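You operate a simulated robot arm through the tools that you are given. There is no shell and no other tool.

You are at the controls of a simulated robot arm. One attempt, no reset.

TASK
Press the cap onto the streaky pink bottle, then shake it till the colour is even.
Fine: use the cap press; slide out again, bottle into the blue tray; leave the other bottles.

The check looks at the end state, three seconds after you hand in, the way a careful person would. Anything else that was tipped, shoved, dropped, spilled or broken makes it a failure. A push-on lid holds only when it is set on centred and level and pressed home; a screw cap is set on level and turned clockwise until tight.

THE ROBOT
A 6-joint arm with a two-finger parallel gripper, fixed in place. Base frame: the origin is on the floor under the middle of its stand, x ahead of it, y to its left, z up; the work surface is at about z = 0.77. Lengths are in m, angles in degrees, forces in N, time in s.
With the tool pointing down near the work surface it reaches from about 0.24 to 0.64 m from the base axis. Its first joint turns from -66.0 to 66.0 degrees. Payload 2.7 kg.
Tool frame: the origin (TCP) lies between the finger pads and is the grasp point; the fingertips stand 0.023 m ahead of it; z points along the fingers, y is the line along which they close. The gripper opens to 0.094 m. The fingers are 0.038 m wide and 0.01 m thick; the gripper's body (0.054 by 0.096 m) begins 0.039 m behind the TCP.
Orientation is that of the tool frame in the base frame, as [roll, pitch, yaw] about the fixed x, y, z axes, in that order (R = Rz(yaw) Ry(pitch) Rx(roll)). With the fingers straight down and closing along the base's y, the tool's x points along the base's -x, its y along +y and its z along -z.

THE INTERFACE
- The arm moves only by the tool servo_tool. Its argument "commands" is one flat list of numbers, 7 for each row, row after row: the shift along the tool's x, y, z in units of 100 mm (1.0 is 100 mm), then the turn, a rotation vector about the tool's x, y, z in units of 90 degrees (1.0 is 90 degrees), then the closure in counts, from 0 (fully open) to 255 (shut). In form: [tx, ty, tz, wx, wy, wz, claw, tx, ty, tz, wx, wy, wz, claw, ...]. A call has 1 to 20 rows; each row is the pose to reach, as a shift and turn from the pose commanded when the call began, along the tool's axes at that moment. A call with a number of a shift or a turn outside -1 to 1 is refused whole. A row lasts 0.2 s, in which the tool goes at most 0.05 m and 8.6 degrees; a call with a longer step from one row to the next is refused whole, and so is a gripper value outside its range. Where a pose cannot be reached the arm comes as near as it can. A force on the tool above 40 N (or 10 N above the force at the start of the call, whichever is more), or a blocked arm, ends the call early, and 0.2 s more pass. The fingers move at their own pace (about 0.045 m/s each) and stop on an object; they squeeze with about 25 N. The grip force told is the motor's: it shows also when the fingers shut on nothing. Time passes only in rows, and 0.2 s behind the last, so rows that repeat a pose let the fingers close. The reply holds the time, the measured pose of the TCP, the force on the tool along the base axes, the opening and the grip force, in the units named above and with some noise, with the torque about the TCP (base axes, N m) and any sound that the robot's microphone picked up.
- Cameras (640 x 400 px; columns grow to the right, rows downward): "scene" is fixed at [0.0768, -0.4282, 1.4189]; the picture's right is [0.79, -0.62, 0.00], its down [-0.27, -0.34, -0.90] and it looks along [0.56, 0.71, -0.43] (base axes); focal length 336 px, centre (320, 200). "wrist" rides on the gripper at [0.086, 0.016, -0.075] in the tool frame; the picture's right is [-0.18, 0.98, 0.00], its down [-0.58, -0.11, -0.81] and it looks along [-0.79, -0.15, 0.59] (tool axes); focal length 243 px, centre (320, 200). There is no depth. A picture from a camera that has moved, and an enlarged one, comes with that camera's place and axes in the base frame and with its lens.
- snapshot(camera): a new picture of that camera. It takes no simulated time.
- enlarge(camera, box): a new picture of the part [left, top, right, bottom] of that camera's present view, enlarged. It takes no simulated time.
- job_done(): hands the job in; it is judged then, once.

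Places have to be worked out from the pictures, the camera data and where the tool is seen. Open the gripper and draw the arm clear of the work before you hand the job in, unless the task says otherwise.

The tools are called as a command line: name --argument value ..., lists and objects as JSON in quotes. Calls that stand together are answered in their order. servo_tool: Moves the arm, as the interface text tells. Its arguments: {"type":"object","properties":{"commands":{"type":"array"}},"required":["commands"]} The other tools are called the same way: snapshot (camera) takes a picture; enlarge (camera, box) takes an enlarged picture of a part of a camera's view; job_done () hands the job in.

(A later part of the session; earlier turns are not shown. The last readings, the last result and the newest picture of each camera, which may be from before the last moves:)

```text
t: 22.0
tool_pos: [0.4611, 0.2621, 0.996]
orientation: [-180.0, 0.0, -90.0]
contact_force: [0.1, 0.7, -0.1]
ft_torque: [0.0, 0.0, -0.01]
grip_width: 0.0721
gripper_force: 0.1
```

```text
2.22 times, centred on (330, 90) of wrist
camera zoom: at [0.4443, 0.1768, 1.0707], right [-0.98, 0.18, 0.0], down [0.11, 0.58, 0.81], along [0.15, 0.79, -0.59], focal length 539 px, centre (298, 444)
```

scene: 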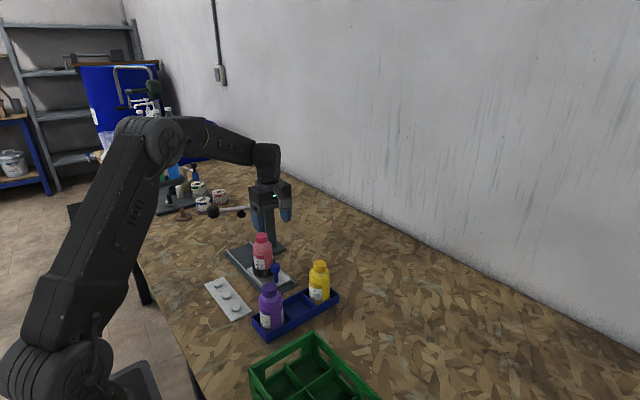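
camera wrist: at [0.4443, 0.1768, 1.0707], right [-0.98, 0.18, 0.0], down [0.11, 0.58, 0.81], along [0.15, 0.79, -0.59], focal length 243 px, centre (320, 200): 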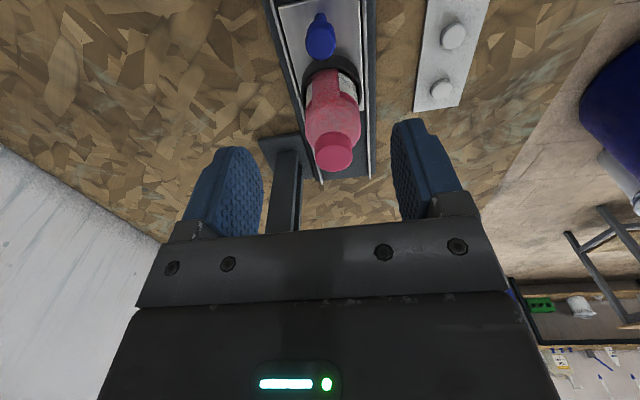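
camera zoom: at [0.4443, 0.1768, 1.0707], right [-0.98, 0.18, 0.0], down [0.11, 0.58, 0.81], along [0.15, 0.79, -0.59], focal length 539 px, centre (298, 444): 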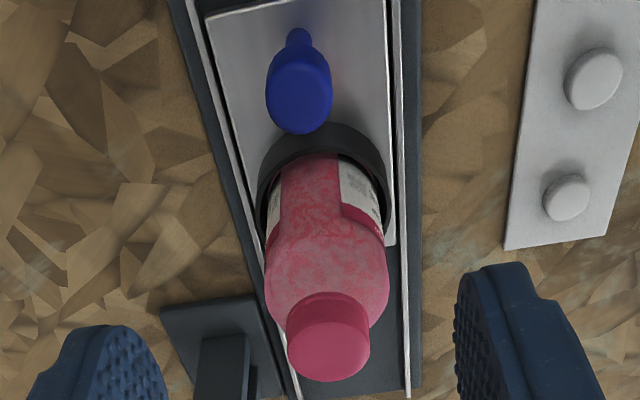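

The knob top is at (0.460, 0.264, 0.84), right below the tool. I descend with the fingers straddling it in x.

servo_tool --commands '[0, 0.01, 0.3, 0, 0, 0, 60, 0, 0.01, 0.6, 0, 0, 0, 60, 0, 0.01, 0.9, 0, 0, 0, 60, 0, 0.01, 1.0, 0, 0, 0, 60, 0, 0.01, 1.0, 0, 0, 0, 60]'

snapshot --camera "wrist"

enlarge --camera "scene" --box '[230, 200, 330, 310]'

```text
t: 23.2
tool_pos: [0.4592, 0.263, 0.8942]
orientation: [180.0, 0.0, -89.9]
contact_force: [-0.1, 0.1, 0.3]
ft_torque: [0.0, -0.01, -0.03]
grip_width: 0.0722
gripper_force: 0.1
```

```text
taken
camera wrist: at [0.442, 0.1779, 0.9691], right [-0.98, 0.18, 0.0], down [0.11, 0.58, 0.81], along [0.15, 0.79, -0.59], focal length 243 px, centre (320, 200)
```

wrist: 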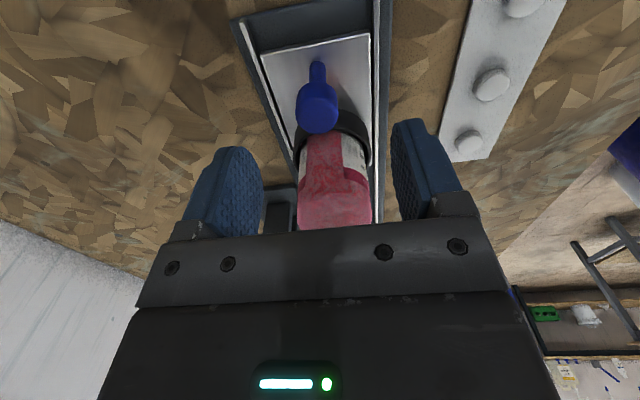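

```text
3.64 times, centred on (280, 255) of scene
camera zoom: at [0.0768, -0.4282, 1.4189], right [0.79, -0.62, 0.0], down [-0.27, -0.34, -0.9], along [0.56, 0.71, -0.43], focal length 1223 px, centre (466, 0)
```

zoom: 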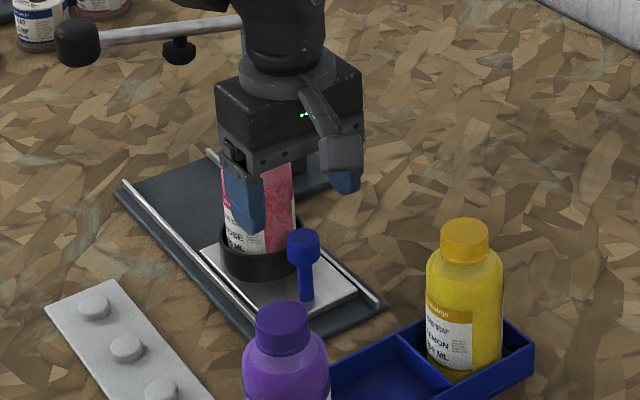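

All clear; the fingers pass either side of the knob. I lower the last 54 mm so the pads span the knob head.

servo_tool --commands '[0, 0, 0.2, 0, 0, 0, 60, 0, 0, 0.4, 0, 0, 0, 60, 0, 0, 0.54, 0, 0, 0, 60, 0, 0, 0.54, 0, 0, 0, 60]'

snapshot --camera "wrist"

enlarge --camera "scene" --box '[230, 200, 330, 310]'

```text
t: 24.2
tool_pos: [0.4594, 0.2631, 0.8405]
orientation: [-180.0, -0.1, -90.0]
contact_force: [0.1, -0.1, -0.1]
ft_torque: [0.01, 0.01, 0.0]
grip_width: 0.0718
gripper_force: 0.0
```

```text
taken
camera wrist: at [0.4438, 0.1775, 0.9155], right [-0.98, 0.18, 0.0], down [0.11, 0.58, 0.81], along [0.15, 0.79, -0.59], focal length 243 px, centre (320, 200)
```

wrist: 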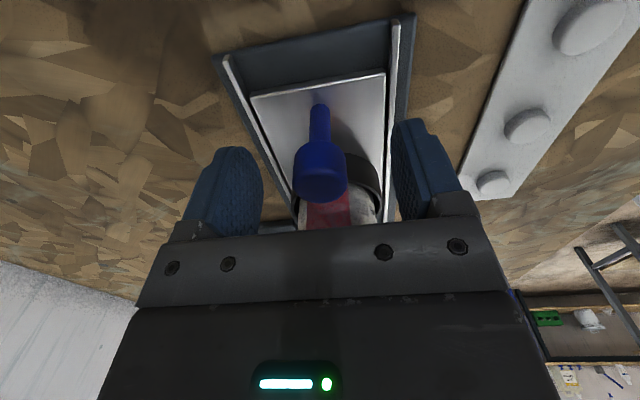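

```text
3.64 times, centred on (280, 255) of scene
camera zoom: at [0.0768, -0.4282, 1.4189], right [0.79, -0.62, 0.0], down [-0.27, -0.34, -0.9], along [0.56, 0.71, -0.43], focal length 1223 px, centre (466, 0)
```

zoom: 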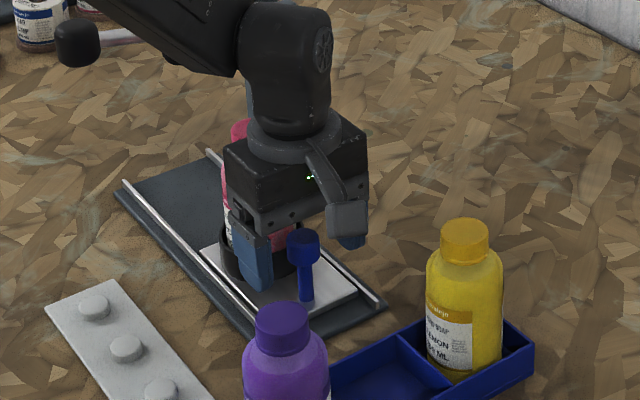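

The knob sits between the pads. I close on it.

servo_tool --commands '[0, 0, 0, 0, 0, 0, 150, 0, 0, 0, 0, 0, 0, 200, 0, 0, 0, 0, 0, 0, 255, 0, 0, 0, 0, 0, 0, 255, 0, 0, 0, 0, 0, 0, 255]'

enlarge --camera "wrist" --box '[200, 0, 480, 240]'

```text
t: 25.4
tool_pos: [0.4601, 0.2633, 0.8402]
orientation: [-179.9, 0.1, -90.0]
contact_force: [-1.6, 0.0, 0.2]
ft_torque: [0.05, -0.26, 0.01]
grip_width: 0.0258
gripper_force: 45.0
```

```text
1.67 times, centred on (340, 120) of wrist
camera zoom: at [0.4437, 0.1775, 0.9156], right [-0.98, 0.18, 0.0], down [0.11, 0.58, 0.81], along [0.15, 0.79, -0.59], focal length 404 px, centre (287, 333)
```

zoom: 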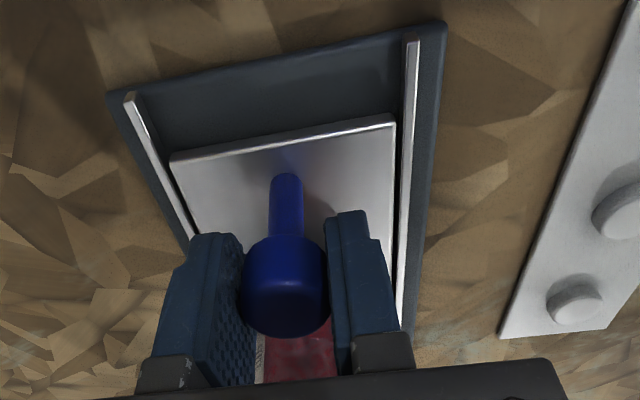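

The knob is held firmly (25.8 mm). The pad centre computes to (0.457, 0.448) with its underside around 0.92, so about 116 mm of travel is needed. I start with a gentle 30 mm slide along +y and check.

servo_tool --commands '[-0.03, 0, 0, 0, 0, 0, 255, -0.08, 0, 0, 0, 0, 0, 255, -0.14, 0, 0, 0, 0, 0, 255, -0.2, 0, 0, 0, 0, 0, 255, -0.26, 0, 0, 0, 0, 0, 255, -0.3, 0, 0, 0, 0, 0, 255]'

enlarge --camera "scene" --box '[200, 180, 310, 300]'

```text
t: 26.8
tool_pos: [0.4608, 0.293, 0.8415]
orientation: [-180.0, 0.0, -90.0]
contact_force: [-3.0, -0.7, -1.1]
ft_torque: [0.07, -0.4, -0.03]
grip_width: 0.0256
gripper_force: 45.0
```

```text
3.33 times, centred on (255, 240) of scene
camera zoom: at [0.0767, -0.4282, 1.4188], right [0.79, -0.62, 0.0], down [-0.27, -0.34, -0.9], along [0.56, 0.71, -0.43], focal length 1121 px, centre (537, 67)
```

zoom: 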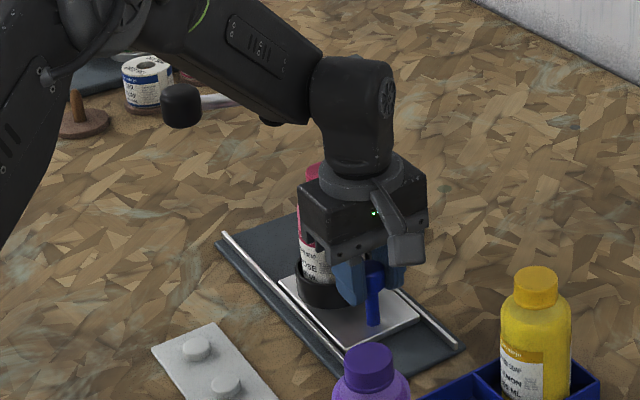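

The carriage slides smoothly with the bottle upright. I continue another 50 mm.

servo_tool --commands '[-0.04, 0.005, 0, 0, 0, 0, 255, -0.1, 0.005, 0, 0, 0, 0, 255, -0.17, 0.005, 0, 0, 0, 0, 255, -0.24, 0.005, 0, 0, 0, 0, 255, -0.31, 0.005, 0, 0, 0, 0, 255, -0.38, 0.005, 0, 0, 0, 0, 255, -0.45, 0.005, 0, 0, 0, 0, 255, -0.5, 0.005, 0, 0, 0, 0, 255]'

enlarge --camera "scene" --box '[200, 180, 310, 300]'

snapshot --camera "wrist"

```text
t: 28.6
tool_pos: [0.46, 0.3436, 0.8405]
orientation: [-180.0, 0.0, -90.0]
contact_force: [2.0, -0.6, -5.0]
ft_torque: [0.59, -0.17, 0.09]
grip_width: 0.0255
gripper_force: 45.0
```

```text
3.33 times, centred on (255, 240) of scene
camera zoom: at [0.0769, -0.4281, 1.4188], right [0.79, -0.62, 0.0], down [-0.27, -0.34, -0.9], along [0.56, 0.71, -0.43], focal length 1121 px, centre (537, 67)
```

zoom: 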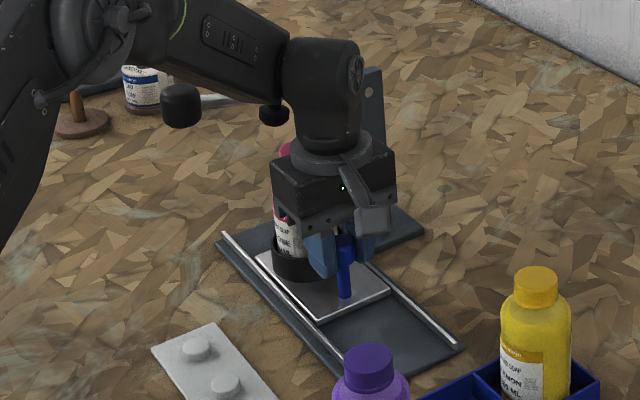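

```text
taken
camera wrist: at [0.4437, 0.2576, 0.9156], right [-0.98, 0.18, 0.0], down [0.11, 0.58, 0.81], along [0.15, 0.79, -0.59], focal length 243 px, centre (320, 200)
```

wrist: 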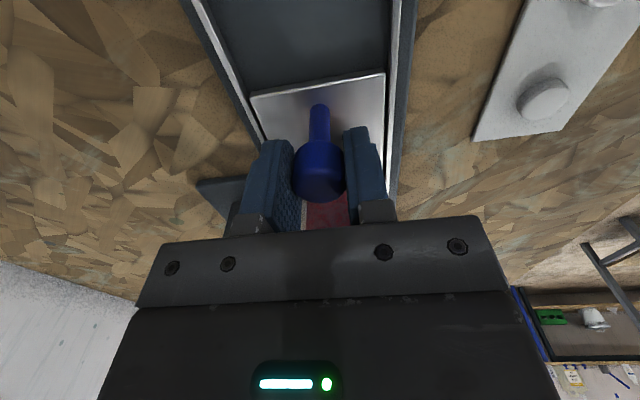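

A small −5 N in z and some torque showed up, and the cap edge is just nearing the pad. I hold still to read forces again and zoom in around the pad.

servo_tool --commands '[0, 0, 0, 0, 0, 0, 255]'

enlarge --camera "scene" --box '[225, 195, 285, 245]'

```text
t: 29.0
tool_pos: [0.4603, 0.3449, 0.8406]
orientation: [179.9, 0.0, -90.0]
contact_force: [0.8, -0.1, -5.7]
ft_torque: [0.38, -0.31, -0.07]
grip_width: 0.0255
gripper_force: 45.0
```

```text
8.00 times, centred on (255, 220) of scene
camera zoom: at [0.0769, -0.4281, 1.4189], right [0.79, -0.62, 0.0], down [-0.27, -0.34, -0.9], along [0.56, 0.71, -0.43], focal length 2690 px, centre (840, 40)
```

zoom: 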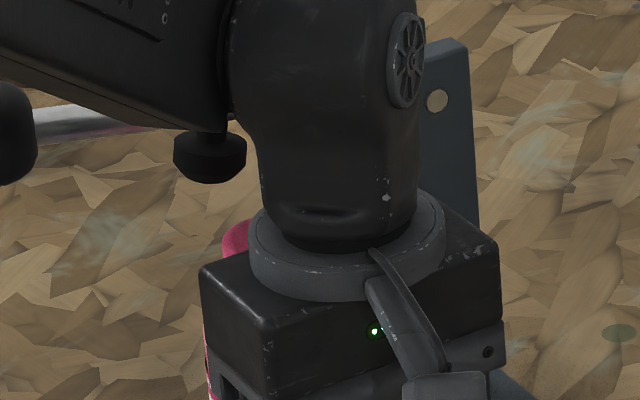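

The pad hasn't moved, so the slight pull seems to be the tool lifting on the knob a little. I ease down 0.7 mm to relieve it and read again.

servo_tool --commands '[0, 0, 0.007, 0, 0, 0, 255, 0, 0, 0.007, 0, 0, 0, 255]'

```text
t: 29.6
tool_pos: [0.4602, 0.3438, 0.8413]
orientation: [179.9, 0.1, -90.0]
contact_force: [-4.1, 0.4, 2.6]
ft_torque: [-0.2, -0.21, -0.22]
grip_width: 0.0258
gripper_force: 45.5
```

The force reversed to +2.6 N, so the carriage is captive in z and the contact is benign. I continue the slide 25 mm further.

servo_tool --commands '[-0.03, 0.003, -0.002, 0, 0, 0, 255, -0.08, 0.003, -0.002, 0, 0, 0, 255, -0.13, 0.003, -0.002, 0, 0, 0, 255, -0.18, 0.003, -0.002, 0, 0, 0, 255, -0.22, 0.003, -0.002, 0, 0, 0, 255, -0.25, 0.003, -0.002, 0, 0, 0, 255]'

enlarge --camera "scene" --box '[205, 180, 305, 290]'

```text
t: 31.0
tool_pos: [0.4592, 0.3685, 0.8416]
orientation: [-179.9, 0.0, -90.0]
contact_force: [-1.1, 0.2, 10.4]
ft_torque: [-1.12, 0.37, 0.01]
grip_width: 0.0258
gripper_force: 44.7
```

```text
3.64 times, centred on (255, 235) of scene
camera zoom: at [0.0766, -0.4282, 1.4188], right [0.79, -0.62, 0.0], down [-0.27, -0.34, -0.9], along [0.56, 0.71, -0.43], focal length 1223 px, centre (556, 73)
```

zoom: 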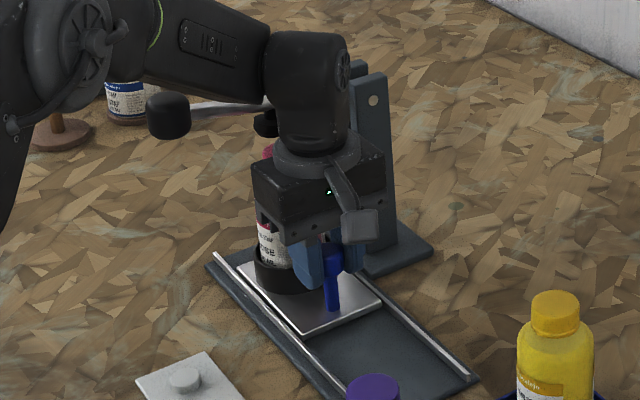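

The bottle is now at about y≈0.437, with roughly 11 mm to go; I trim z up a little to remove the 10 N and advance slowly, watching for an end stop in y.

servo_tool --commands '[-0.01, 0.0, -0.006, 0, 0, 0, 255, -0.03, 0.0, -0.007, 0, 0, 0, 255, -0.05, 0.0, -0.008, 0, 0, 0, 255, -0.07, 0.0, -0.008, 0, 0, 0, 255, -0.07, 0.0, -0.008, 0, 0, 0, 255]'

```text
t: 32.2
tool_pos: [0.4596, 0.3757, 0.8412]
orientation: [-180.0, -0.1, -90.0]
contact_force: [4.3, 1.4, 3.0]
ft_torque: [0.19, 0.24, 0.07]
grip_width: 0.0258
gripper_force: 45.3
```

No stop felt yet (Fy ≈ 1 N). I advance 2 mm at a time.

servo_tool --commands '[-0.01, 0.003, -0.002, 0, 0, 0, 255, -0.02, 0.003, -0.002, 0, 0, 0, 255, -0.02, 0.003, -0.002, 0, 0, 0, 255]'

enlarge --camera "scene" --box '[225, 195, 285, 275]'

snapshot --camera "wrist"

```text
t: 33.0
tool_pos: [0.4593, 0.377, 0.8405]
orientation: [180.0, 0.0, -90.1]
contact_force: [12.7, 0.7, -5.6]
ft_torque: [0.91, 0.21, 0.03]
grip_width: 0.0258
gripper_force: 45.0
```

```text
5.00 times, centred on (255, 235) of scene
camera zoom: at [0.0772, -0.4281, 1.4189], right [0.79, -0.62, 0.0], down [-0.27, -0.34, -0.9], along [0.56, 0.71, -0.43], focal length 1681 px, centre (645, 25)
```

zoom: 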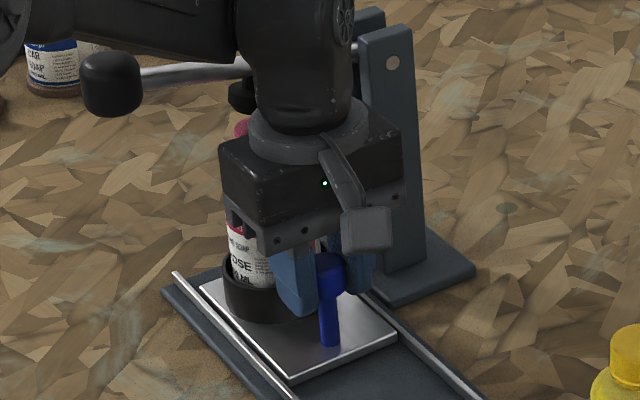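

```text
taken
camera wrist: at [0.4435, 0.2912, 0.9155], right [-0.98, 0.18, 0.0], down [0.11, 0.58, 0.81], along [0.15, 0.79, -0.59], focal length 243 px, centre (320, 200)
```

wrist: 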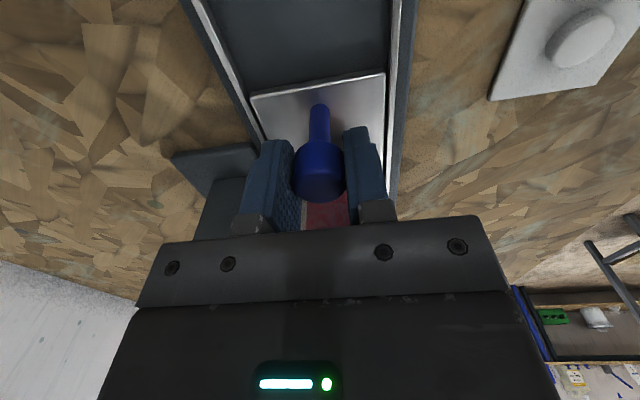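

Lateral force has built up from my x trim, so I undo that, nudge 2 mm further, and look for the end stop.

servo_tool --commands '[0, -0.008, 0.003, 0, 0, 0, 255, -0.01, -0.008, 0.003, 0, 0, 0, 255, -0.02, -0.008, 0.003, 0, 0, 0, 255, -0.02, -0.008, 0.003, 0, 0, 0, 255]'

```text
t: 34.0
tool_pos: [0.4597, 0.3788, 0.8419]
orientation: [180.0, 0.1, -90.0]
contact_force: [12.0, 2.1, -9.8]
ft_torque: [0.89, -0.23, -0.09]
grip_width: 0.0258
gripper_force: 44.8
```

Fx and Fz remain near ±10 N from small constraint offsets. I trim the tool +1 mm in x and 0.6 mm down to relax before advancing.

servo_tool --commands '[0, -0.008, 0.006, 0, 0, 0, 255, 0, -0.008, 0.006, 0, 0, 0, 255]'

```text
t: 34.6
tool_pos: [0.4598, 0.3792, 0.8407]
orientation: [179.8, 0.0, -89.9]
contact_force: [1.0, 4.3, -2.5]
ft_torque: [0.29, -0.25, -0.15]
grip_width: 0.0258
gripper_force: 45.2
```

Forces are relaxed. I advance 2 mm more to see if there is a stop.

servo_tool --commands '[-0.01, 0, 0, 0, 0, 0, 255, -0.02, 0, 0, 0, 0, 0, 255, -0.02, 0, 0, 0, 0, 0, 255]'

```text
t: 35.4
tool_pos: [0.461, 0.3821, 0.8415]
orientation: [180.0, 0.1, -90.0]
contact_force: [-8.6, 0.4, 3.8]
ft_torque: [0.44, -0.14, 0.14]
grip_width: 0.026
gripper_force: 44.8
```

Now the tool is at y=0.382, so the bottle should be about y≈0.450 against the pad at about 0.448. I release the knob and rise to verify the alignment visually.

servo_tool --commands '[0, 0, 0, 0, 0, 0, 150, 0, 0, 0, 0, 0, 0, 100, 0, 0, 0, 0, 0, 0, 60, 0, 0, 0, 0, 0, 0, 60]'

servo_tool --commands '[0, 0, -0.1, 0, 0, 0, 60, 0, 0, -0.4, 0, 0, 0, 60, 0.2, 0, -0.7, 0, 0, 0, 60, 0.5, 0, -1.0, 0, 0, 0, 60, 0.5, 0, -1.0, 0, 0, 0, 60]'

snapshot --camera "wrist"

enlarge --camera "scene" --box '[205, 180, 305, 290]'

```text
t: 36.4
tool_pos: [0.4603, 0.3807, 0.8408]
orientation: [-180.0, -0.1, -90.0]
contact_force: [0.5, -0.3, -0.1]
ft_torque: [-0.01, -0.02, 0.0]
grip_width: 0.072
gripper_force: 0.0
```

```text
t: 37.6
tool_pos: [0.4616, 0.331, 0.9424]
orientation: [-180.0, 0.0, -90.0]
contact_force: [0.3, 0.8, 0.6]
ft_torque: [0.01, 0.01, 0.05]
grip_width: 0.0719
gripper_force: 0.0
```

```text
taken
camera wrist: at [0.4459, 0.245, 1.0162], right [-0.98, 0.18, 0.0], down [0.11, 0.58, 0.81], along [0.15, 0.79, -0.59], focal length 243 px, centre (320, 200)
```

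wrist: 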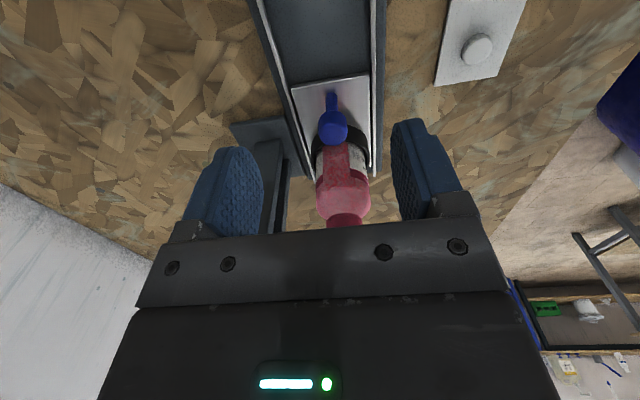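

```text
3.64 times, centred on (255, 235) of scene
camera zoom: at [0.0768, -0.4282, 1.4189], right [0.79, -0.62, 0.0], down [-0.27, -0.34, -0.9], along [0.56, 0.71, -0.43], focal length 1223 px, centre (556, 73)
```

zoom: 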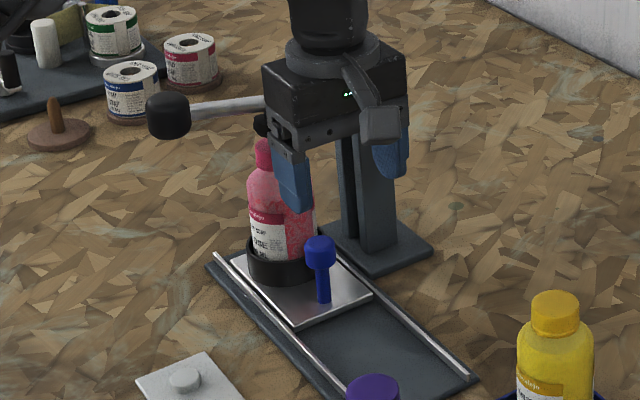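

The gripper is hiding the pad, so I rise and move toward −x to clear the view, then look again.

servo_tool --commands '[0, 0.1, -0.3, 0, 0, 0, 60, 0, 0.3, -0.6, 0, 0, 0, 120, 0, 0.6, -0.9, 0, 0, 0, 200, 0, 0.9, -1.0, 0, 0, 0, 255, 0, 0.9, -1.0, 0, 0, 0, 255, 0, 0.9, -1.0, 0, 0, 0, 255]'

snapshot --camera "wrist"

enlarge --camera "scene" --box '[205, 180, 305, 290]'

enlarge --camera "scene" --box '[220, 195, 280, 245]'

```text
t: 39.0
tool_pos: [0.3736, 0.3297, 1.0404]
orientation: [-180.0, 0.1, -89.9]
contact_force: [1.0, -0.1, -0.7]
ft_torque: [0.01, -0.01, 0.02]
grip_width: 0.0
gripper_force: 25.0
```

```text
taken
camera wrist: at [0.3572, 0.2442, 1.1159], right [-0.98, 0.18, 0.0], down [0.11, 0.58, 0.81], along [0.15, 0.79, -0.59], focal length 243 px, centre (320, 200)
```

wrist: 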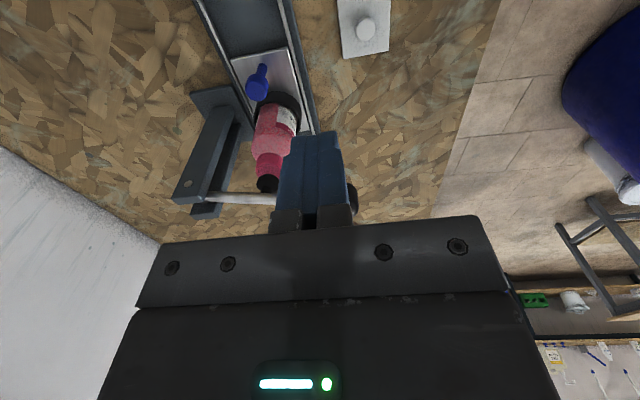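

```text
3.64 times, centred on (255, 235) of scene
camera zoom: at [0.0768, -0.4282, 1.4189], right [0.79, -0.62, 0.0], down [-0.27, -0.34, -0.9], along [0.56, 0.71, -0.43], focal length 1223 px, centre (556, 73)
```

zoom: 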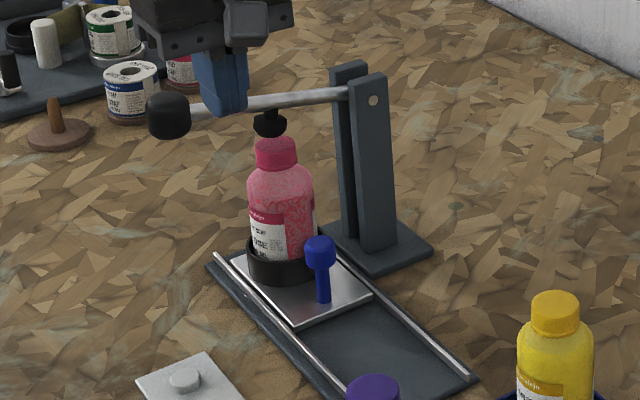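

```text
8.00 times, centred on (250, 220) of scene
camera zoom: at [0.0768, -0.4282, 1.4189], right [0.79, -0.62, 0.0], down [-0.27, -0.34, -0.9], along [0.56, 0.71, -0.43], focal length 2690 px, centre (880, 40)
```

zoom: 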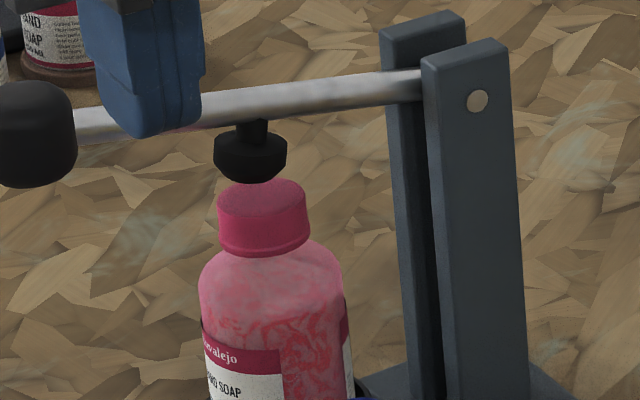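

The cap sits just under the pad now. I measure the pad-to-cap offset by zooming in with the wrist camera.

enlarge --camera "wrist" --box '[190, 80, 310, 220]'

```text
2.86 times, centred on (250, 150) of wrist
camera zoom: at [0.3572, 0.2442, 1.1159], right [-0.98, 0.18, 0.0], down [0.11, 0.58, 0.81], along [0.15, 0.79, -0.59], focal length 693 px, centre (520, 343)
```

zoom: 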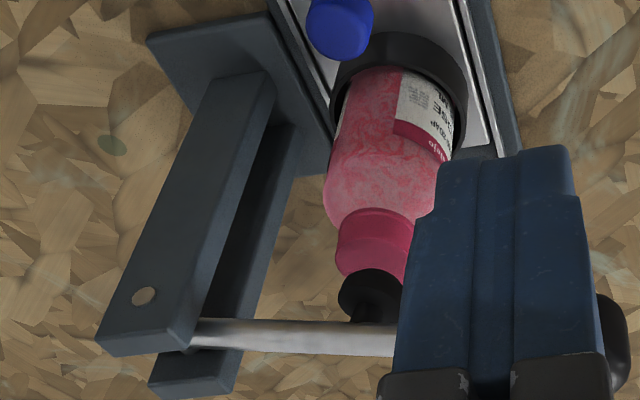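

The pad and cap look aligned within a couple of mm, and the pad's arc brings it toward +x as it lowers. I check the back end of the carriage for a stop and the overall fit in a zoom.

enlarge --camera "scene" --box '[205, 235, 265, 285]'

enlarge --camera "scene" --box '[230, 205, 270, 245]'

```text
8.00 times, centred on (235, 260) of scene
camera zoom: at [0.0768, -0.4282, 1.4189], right [0.79, -0.62, 0.0], down [-0.27, -0.34, -0.9], along [0.56, 0.71, -0.43], focal length 2690 px, centre (1000, -280)
```

zoom: 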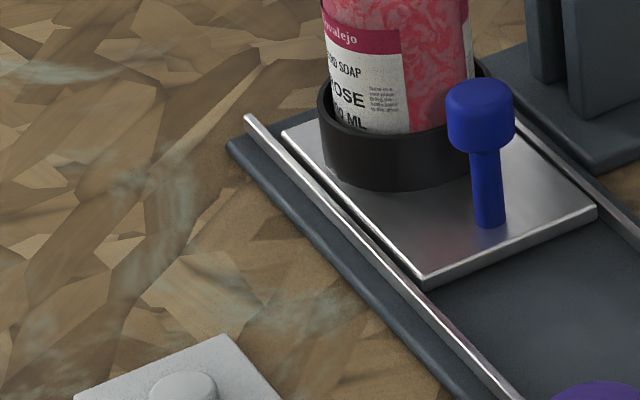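

```text
10.00 times, centred on (250, 225) of scene
camera zoom: at [0.0768, -0.4282, 1.4189], right [0.79, -0.62, 0.0], down [-0.27, -0.34, -0.9], along [0.56, 0.71, -0.43], focal length 3362 px, centre (1020, -50)
```

zoom: 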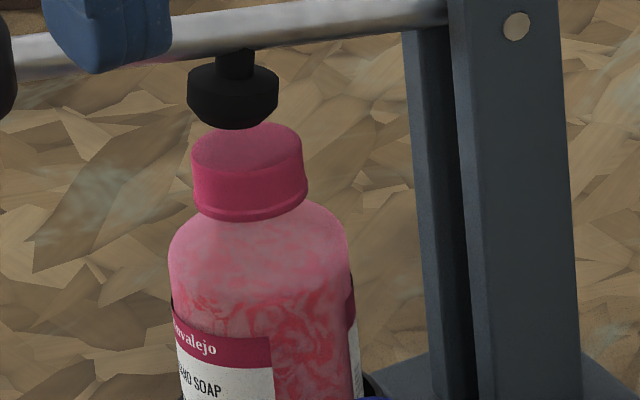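

Carriage geometry (about 18 mm left at both rail ends, about 118 mm travelled) and the pictures agree that the bottle is under the pad. The lever ball is near (0.372, 0.448, 0.968), so I move the closed fingers over it at z=1.04.

servo_tool --commands '[-0.3, 0, 0, 0, 0, 0, 255, -0.6, 0, 0, 0, 0, 0, 255, -0.9, 0, 0, 0, 0, 0, 255, -1.0, 0, 0, 0, 0, 0, 255, -1.0, 0, 0, 0, 0, 0, 255]'

servo_tool --commands '[-0.08, 0, 0, 0, 0, 0, 255, -0.15, 0, 0, 0, 0, 0, 255, -0.15, 0, 0, 0, 0, 0, 255]'

snapshot --camera "wrist"

enlarge --camera "scene" --box '[190, 170, 290, 250]'

```text
t: 40.2
tool_pos: [0.3709, 0.432, 1.043]
orientation: [-179.9, -0.1, -90.0]
contact_force: [0.2, 0.2, 0.6]
ft_torque: [0.03, 0.01, 0.01]
grip_width: 0.0003
gripper_force: 25.3
```

```text
t: 41.0
tool_pos: [0.3716, 0.447, 1.0416]
orientation: [180.0, 0.0, -90.1]
contact_force: [0.0, 0.7, 0.4]
ft_torque: [0.04, 0.0, 0.03]
grip_width: 0.0002
gripper_force: 24.8
```

```text
taken
camera wrist: at [0.3549, 0.3613, 1.1163], right [-0.98, 0.18, 0.0], down [0.11, 0.58, 0.81], along [0.15, 0.79, -0.59], focal length 243 px, centre (320, 200)
```

wrist: 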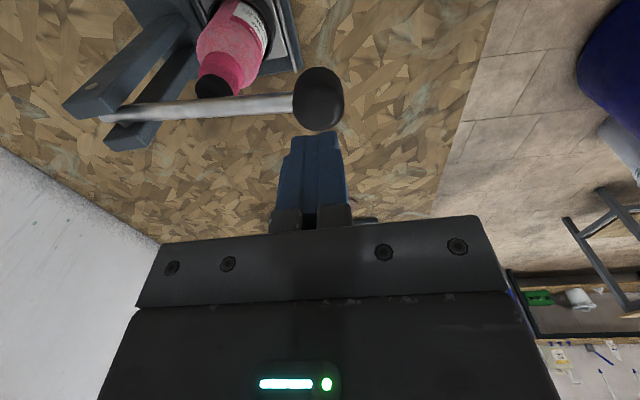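

```text
5.00 times, centred on (240, 210) of scene
camera zoom: at [0.0768, -0.4281, 1.4189], right [0.79, -0.62, 0.0], down [-0.27, -0.34, -0.9], along [0.56, 0.71, -0.43], focal length 1681 px, centre (720, 150)
```

zoom: 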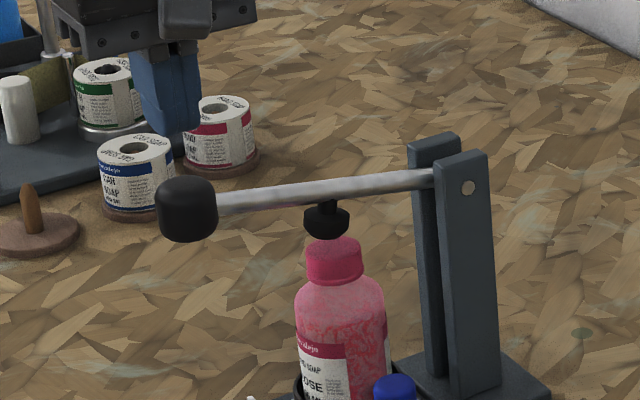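

The fingers are over the ball, which resolves to (0.3715, 0.4505). I zoom the wrist view for the pad–cap relation before pressing.

enlarge --camera "wrist" --box '[150, 0, 360, 140]'

enlarge --camera "scene" --box '[235, 205, 265, 240]'

```text
2.86 times, centred on (255, 70) of wrist
camera zoom: at [0.3549, 0.3613, 1.1163], right [-0.98, 0.18, 0.0], down [0.11, 0.58, 0.81], along [0.15, 0.79, -0.59], focal length 693 px, centre (506, 571)
```

zoom: 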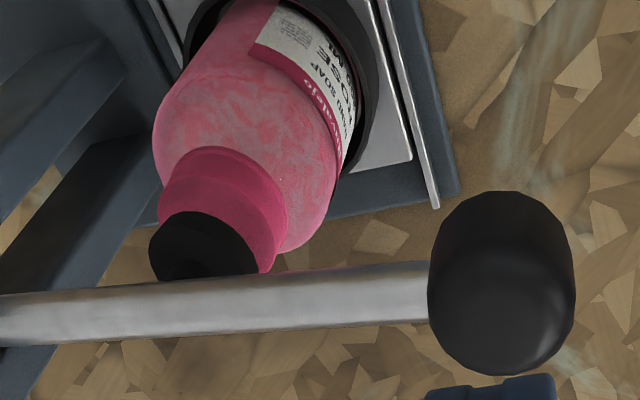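

```text
11.43 times, centred on (250, 222) of scene
camera zoom: at [0.0768, -0.4281, 1.4189], right [0.79, -0.62, 0.0], down [-0.27, -0.34, -0.9], along [0.56, 0.71, -0.43], focal length 3843 px, centre (1120, -57)
```

zoom: 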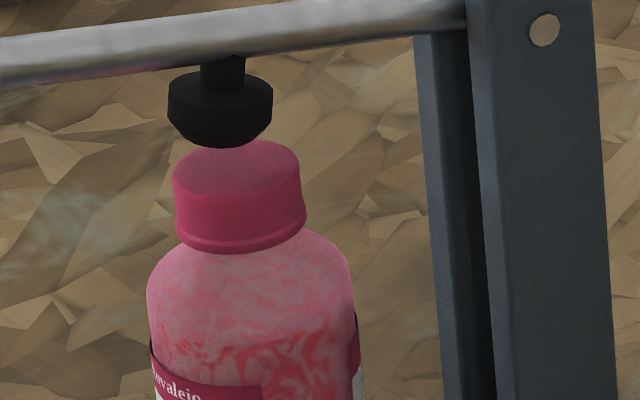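

The pad is centred over the cap once its arc is accounted for. I trim +3 mm in y and lower onto the ball, watching for contact.

servo_tool --commands '[-0.03, 0, 0.08, 0, 0, 0, 255, -0.03, 0, 0.17, 0, 0, 0, 255, -0.03, 0, 0.25, 0, 0, 0, 255, -0.03, 0, 0.3, 0, 0, 0, 255, -0.03, 0, 0.3, 0, 0, 0, 255]'

enlarge --camera "scene" --box '[190, 170, 290, 250]'

```text
t: 42.2
tool_pos: [0.3691, 0.4499, 1.0121]
orientation: [-179.9, 0.0, -90.0]
contact_force: [0.0, 0.1, -0.3]
ft_torque: [0.01, 0.01, 0.02]
grip_width: 0.0001
gripper_force: 24.9
```

```text
5.00 times, centred on (240, 210) of scene
camera zoom: at [0.0768, -0.4282, 1.4189], right [0.79, -0.62, 0.0], down [-0.27, -0.34, -0.9], along [0.56, 0.71, -0.43], focal length 1681 px, centre (720, 150)
```

zoom: 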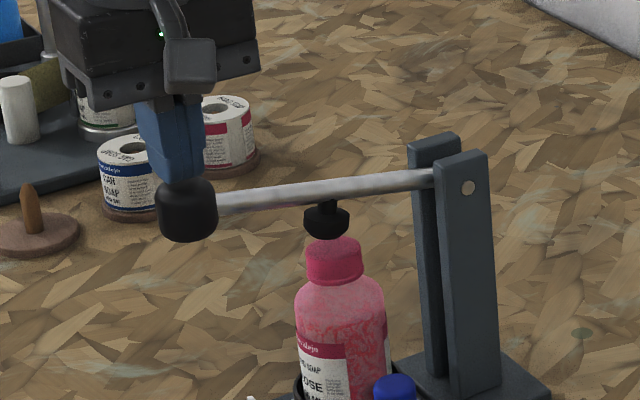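

The fingertips are right at the ball top. I press down in 2–3 mm steps.

servo_tool --commands '[0, 0, 0.03, 0, 0, 0, 255, 0, 0, 0.06, 0, 0, 0, 255, 0, 0, 0.09, 0, 0, 0, 255, 0, 0, 0.12, 0, 0, 0, 255]'

enlarge --camera "scene" --box '[190, 170, 290, 250]'

```text
t: 43.2
tool_pos: [0.3703, 0.4494, 1.0006]
orientation: [-179.9, 0.0, -90.0]
contact_force: [-0.6, 1.1, 0.6]
ft_torque: [-0.02, 0.0, -0.01]
grip_width: 0.0
gripper_force: 24.9
```

```text
5.00 times, centred on (240, 210) of scene
camera zoom: at [0.0768, -0.4282, 1.4188], right [0.79, -0.62, 0.0], down [-0.27, -0.34, -0.9], along [0.56, 0.71, -0.43], focal length 1681 px, centre (720, 150)
```

zoom: 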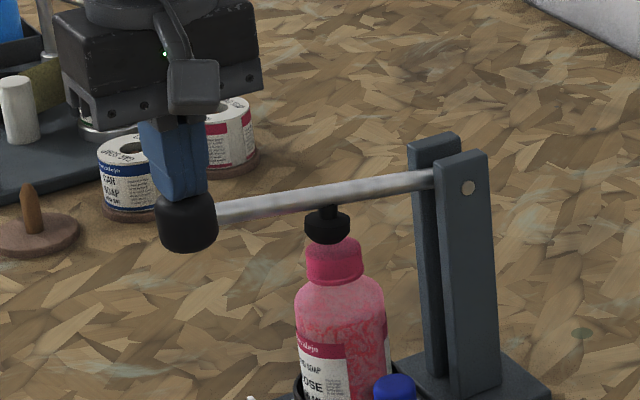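

The lever follows freely and the pad is closing on the cap. I continue 6 mm.

servo_tool --commands '[0, 0, 0.02, 0, 0, 0, 255, 0, 0, 0.04, 0, 0, 0, 255, 0, 0, 0.06, 0, 0, 0, 255]'

enlarge --camera "scene" --box '[225, 200, 275, 245]'

```text
t: 44.0
tool_pos: [0.3711, 0.4492, 0.9923]
orientation: [180.0, 0.0, -90.1]
contact_force: [0.1, -0.1, 1.1]
ft_torque: [0.03, 0.01, -0.02]
grip_width: 0.0002
gripper_force: 25.2
```

```text
8.89 times, centred on (250, 222) of scene
camera zoom: at [0.0768, -0.4282, 1.4188], right [0.79, -0.62, 0.0], down [-0.27, -0.34, -0.9], along [0.56, 0.71, -0.43], focal length 2989 px, centre (942, 0)
```

zoom: 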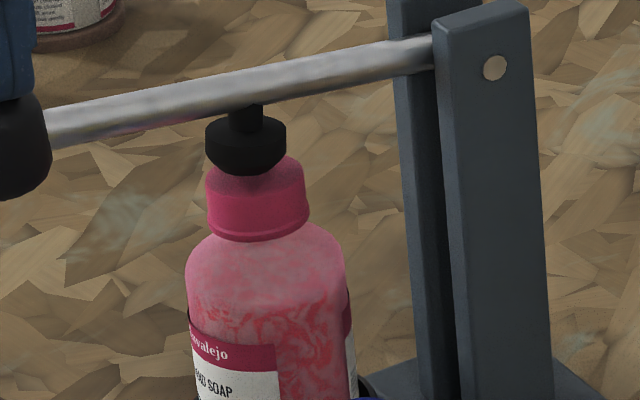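

The pad is about to touch the cap, with force still at only 1 N. I continue 4 mm more.

servo_tool --commands '[0, 0, 0.02, 0, 0, 0, 255, 0, 0, 0.04, 0, 0, 0, 255]'

enlarge --camera "scene" --box '[225, 200, 275, 245]'

```text
t: 44.6
tool_pos: [0.3707, 0.4488, 0.9892]
orientation: [-179.9, 0.0, -90.0]
contact_force: [0.0, -0.2, 1.3]
ft_torque: [-0.04, 0.03, 0.01]
grip_width: 0.0
gripper_force: 24.8
```

```text
8.89 times, centred on (250, 222) of scene
camera zoom: at [0.0768, -0.4282, 1.4188], right [0.79, -0.62, 0.0], down [-0.27, -0.34, -0.9], along [0.56, 0.71, -0.43], focal length 2989 px, centre (942, 0)
```

zoom: 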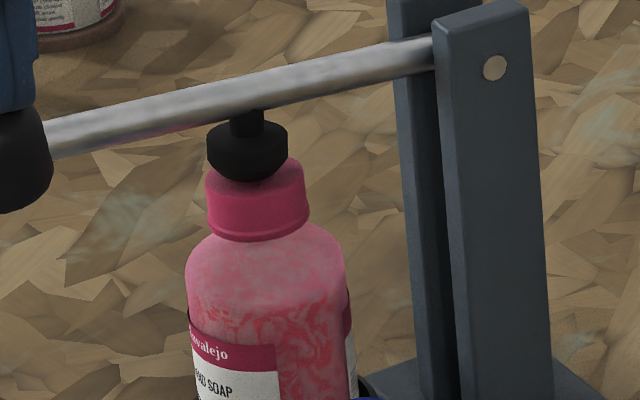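

The pad is still descending with almost no load. I continue another 4 mm.

servo_tool --commands '[0, 0, 0.02, 0, 0, 0, 255, 0, 0, 0.04, 0, 0, 0, 255]'

enlarge --camera "scene" --box '[225, 200, 275, 245]'

```text
t: 45.2
tool_pos: [0.3703, 0.4493, 0.9851]
orientation: [180.0, 0.0, -90.0]
contact_force: [-1.1, 0.7, 1.9]
ft_torque: [0.01, 0.02, 0.0]
grip_width: 0.0001
gripper_force: 24.8
```

```text
8.89 times, centred on (250, 222) of scene
camera zoom: at [0.0768, -0.4282, 1.4188], right [0.79, -0.62, 0.0], down [-0.27, -0.34, -0.9], along [0.56, 0.71, -0.43], focal length 2989 px, centre (942, 0)
```

zoom: 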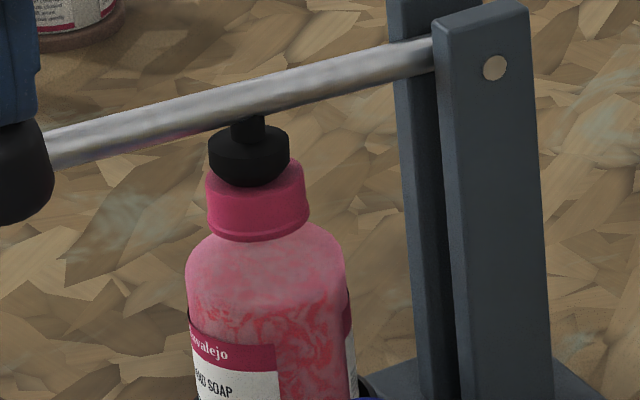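

There's still a small gap. Down another 4 mm.

servo_tool --commands '[0, 0, 0.02, 0, 0, 0, 255, 0, 0, 0.04, 0, 0, 0, 255]'

enlarge --camera "scene" --box '[225, 200, 275, 245]'

```text
t: 45.8
tool_pos: [0.3705, 0.4492, 0.9807]
orientation: [-180.0, 0.1, -90.0]
contact_force: [0.1, -0.5, 1.2]
ft_torque: [-0.04, -0.03, 0.0]
grip_width: 0.0002
gripper_force: 24.9
```

```text
8.89 times, centred on (250, 222) of scene
camera zoom: at [0.0768, -0.4282, 1.4188], right [0.79, -0.62, 0.0], down [-0.27, -0.34, -0.9], along [0.56, 0.71, -0.43], focal length 2989 px, centre (942, 0)
```

zoom: 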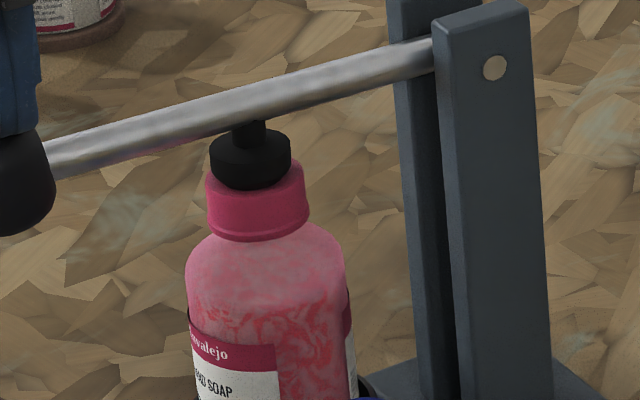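

About 2–3 mm of gap at the cap remains by the picture. I continue another 4 mm.

servo_tool --commands '[0, 0, 0.02, 0, 0, 0, 255, 0, 0, 0.04, 0, 0, 0, 255]'

```text
t: 46.4
tool_pos: [0.3705, 0.4497, 0.9766]
orientation: [179.9, 0.0, -89.9]
contact_force: [-0.6, -0.2, 3.8]
ft_torque: [-0.01, 0.01, -0.02]
grip_width: 0.0
gripper_force: 25.3
```

Load is starting (3.8 N). I take 2 mm steps now.

servo_tool --commands '[0, 0, 0.01, 0, 0, 0, 255, 0, 0, 0.02, 0, 0, 0, 255]'

enlarge --camera "scene" --box '[225, 200, 275, 245]'

```text
t: 47.0
tool_pos: [0.3712, 0.4486, 0.9747]
orientation: [-180.0, 0.2, -90.0]
contact_force: [-2.8, -1.0, 8.0]
ft_torque: [0.01, 0.09, 0.04]
grip_width: 0.0
gripper_force: 24.7
```

```text
8.89 times, centred on (250, 222) of scene
camera zoom: at [0.0766, -0.4283, 1.4188], right [0.79, -0.62, 0.0], down [-0.27, -0.34, -0.9], along [0.56, 0.71, -0.43], focal length 2989 px, centre (942, 0)
```

zoom: 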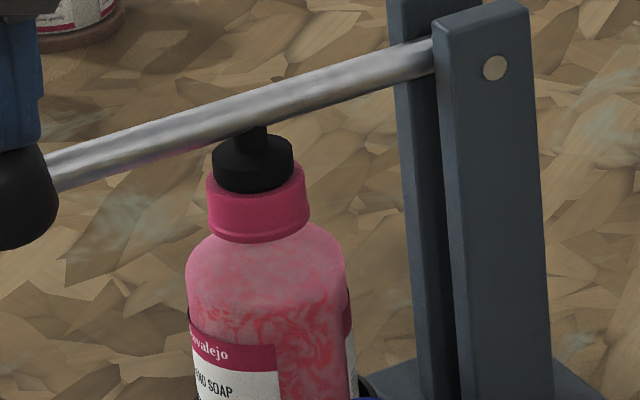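

The pad now bears on the cap, centred. I keep pressing in 2 mm steps, watching force and sound.

servo_tool --commands '[0, 0, 0.01, 0, 0, 0, 255, 0, 0, 0.02, 0, 0, 0, 255]'

```text
t: 47.6
tool_pos: [0.3718, 0.4493, 0.9743]
orientation: [-180.0, 0.2, -90.0]
contact_force: [-4.9, -2.7, 16.0]
ft_torque: [-0.06, 0.14, 0.01]
grip_width: 0.0003
gripper_force: 24.9
heard: snap
```

A snap was heard at 16 N. I look at the cap height.

enlarge --camera "scene" --box '[225, 200, 275, 245]'

servo_tool --commands '[0, 0, 0, 0, 0, 0, 255]'

enlarge --camera "scene" --box '[225, 200, 275, 245]'

```text
8.89 times, centred on (250, 222) of scene
camera zoom: at [0.0765, -0.4285, 1.4188], right [0.79, -0.62, 0.0], down [-0.27, -0.34, -0.9], along [0.56, 0.71, -0.43], focal length 2989 px, centre (942, 0)
```

zoom: 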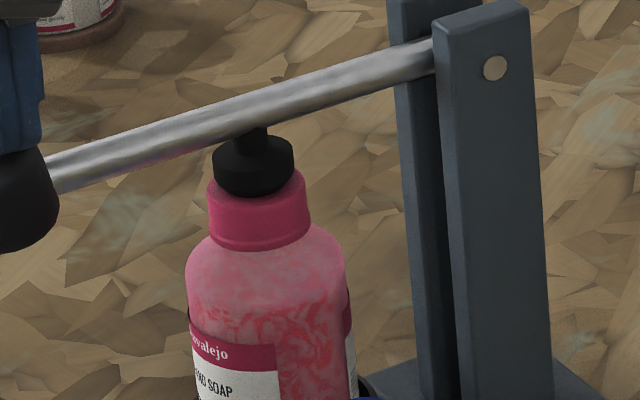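

```text
t: 48.0
tool_pos: [0.3703, 0.4494, 0.9737]
orientation: [-179.9, 0.1, -90.0]
contact_force: [-3.8, -3.4, 17.3]
ft_torque: [-0.03, 0.1, 0.04]
grip_width: 0.0
gripper_force: 25.2
```

```text
8.89 times, centred on (250, 222) of scene
camera zoom: at [0.0765, -0.4285, 1.4188], right [0.79, -0.62, 0.0], down [-0.27, -0.34, -0.9], along [0.56, 0.71, -0.43], focal length 2989 px, centre (942, 0)
```

zoom: 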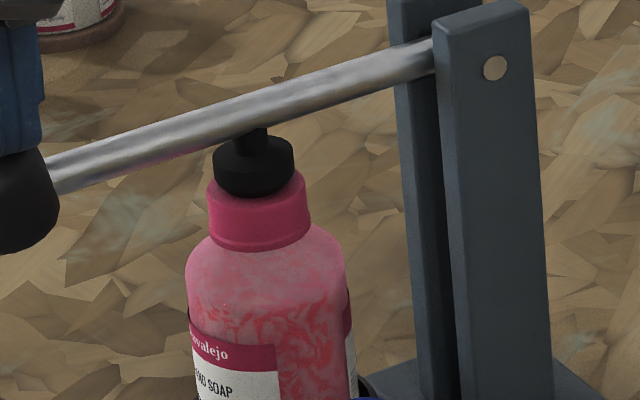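

The cap dropped about 3 mm and looks flush. I add one more millimetre of press to confirm it is home and stiff.

servo_tool --commands '[0, 0, 0.01, 0, 0, 0, 255, 0, 0, 0.01, 0, 0, 0, 255]'

enlarge --camera "scene" --box '[225, 200, 275, 245]'

```text
t: 48.6
tool_pos: [0.3699, 0.4481, 0.9727]
orientation: [-179.8, 0.0, -90.0]
contact_force: [-2.8, -2.3, 20.0]
ft_torque: [-0.03, 0.08, 0.06]
grip_width: 0.0
gripper_force: 25.3
```

```text
8.89 times, centred on (250, 222) of scene
camera zoom: at [0.0765, -0.4285, 1.4188], right [0.79, -0.62, 0.0], down [-0.27, -0.34, -0.9], along [0.56, 0.71, -0.43], focal length 2989 px, centre (942, 0)
```

zoom: 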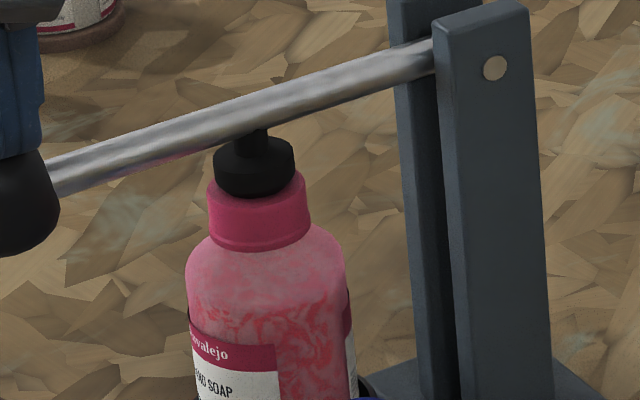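

It's stiff with no visible further travel. One last firmer push of 2 mm to be sure.

servo_tool --commands '[0, 0, 0.01, 0, 0, 0, 255, 0, 0, 0.02, 0, 0, 0, 255, 0, 0, 0.02, 0, 0, 0, 255]'

enlarge --camera "scene" --box '[225, 200, 275, 245]'

```text
t: 49.4
tool_pos: [0.3704, 0.449, 0.9711]
orientation: [-179.9, 0.3, -90.0]
contact_force: [-3.4, -2.3, 22.2]
ft_torque: [-0.04, 0.08, -0.05]
grip_width: 0.0
gripper_force: 25.0
```

```text
8.89 times, centred on (250, 222) of scene
camera zoom: at [0.0764, -0.4285, 1.4187], right [0.79, -0.62, 0.0], down [-0.27, -0.34, -0.9], along [0.56, 0.71, -0.43], focal length 2989 px, centre (942, 0)
```

zoom: 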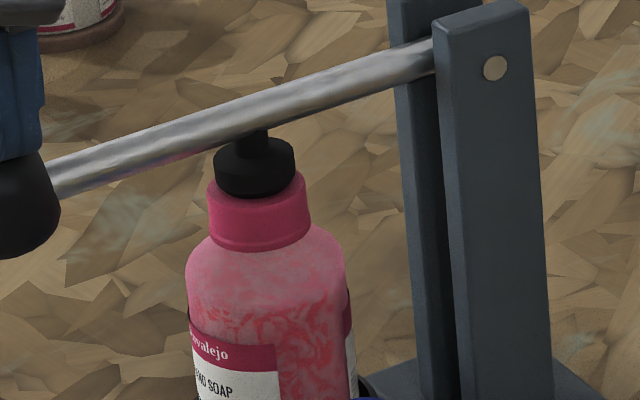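

The cap is home. I now rise slowly and see whether the lever springs back.

servo_tool --commands '[0, 0, -0.08, 0, 0, 0, 255, 0, 0, -0.16, 0, 0, 0, 255, 0, 0, -0.24, 0, 0, 0, 255, 0, 0, -0.32, 0, 0, 0, 255, 0, 0, -0.4, 0, 0, 0, 255, 0, 0, -0.5, 0, 0, 0, 255, 0, 0, -0.6, 0, 0, 0, 255, 0, 0, -0.7, 0, 0, 0, 255, 0, 0, -0.7, 0, 0, 0, 255]'

enlarge --camera "scene" --box '[190, 170, 290, 270]'

enlarge --camera "scene" --box '[225, 200, 275, 245]'

```text
t: 51.4
tool_pos: [0.3692, 0.448, 1.0405]
orientation: [-180.0, 0.0, -90.0]
contact_force: [-0.2, 0.2, -0.4]
ft_torque: [-0.02, -0.01, 0.0]
grip_width: 0.0
gripper_force: 25.0
```

```text
4.00 times, centred on (240, 220) of scene
camera zoom: at [0.0768, -0.4282, 1.4189], right [0.79, -0.62, 0.0], down [-0.27, -0.34, -0.9], along [0.56, 0.71, -0.43], focal length 1345 px, centre (640, 120)
```

zoom: 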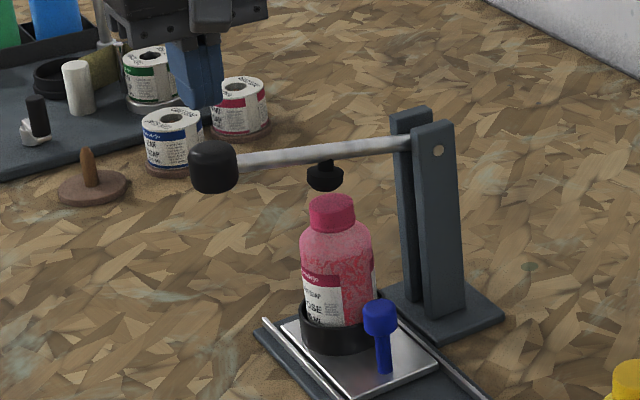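

```text
8.89 times, centred on (250, 222) of scene
camera zoom: at [0.0768, -0.4282, 1.4189], right [0.79, -0.62, 0.0], down [-0.27, -0.34, -0.9], along [0.56, 0.71, -0.43], focal length 2989 px, centre (942, 0)
```

zoom: 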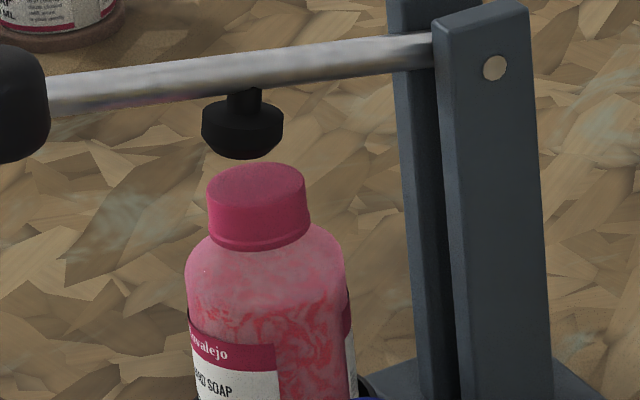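

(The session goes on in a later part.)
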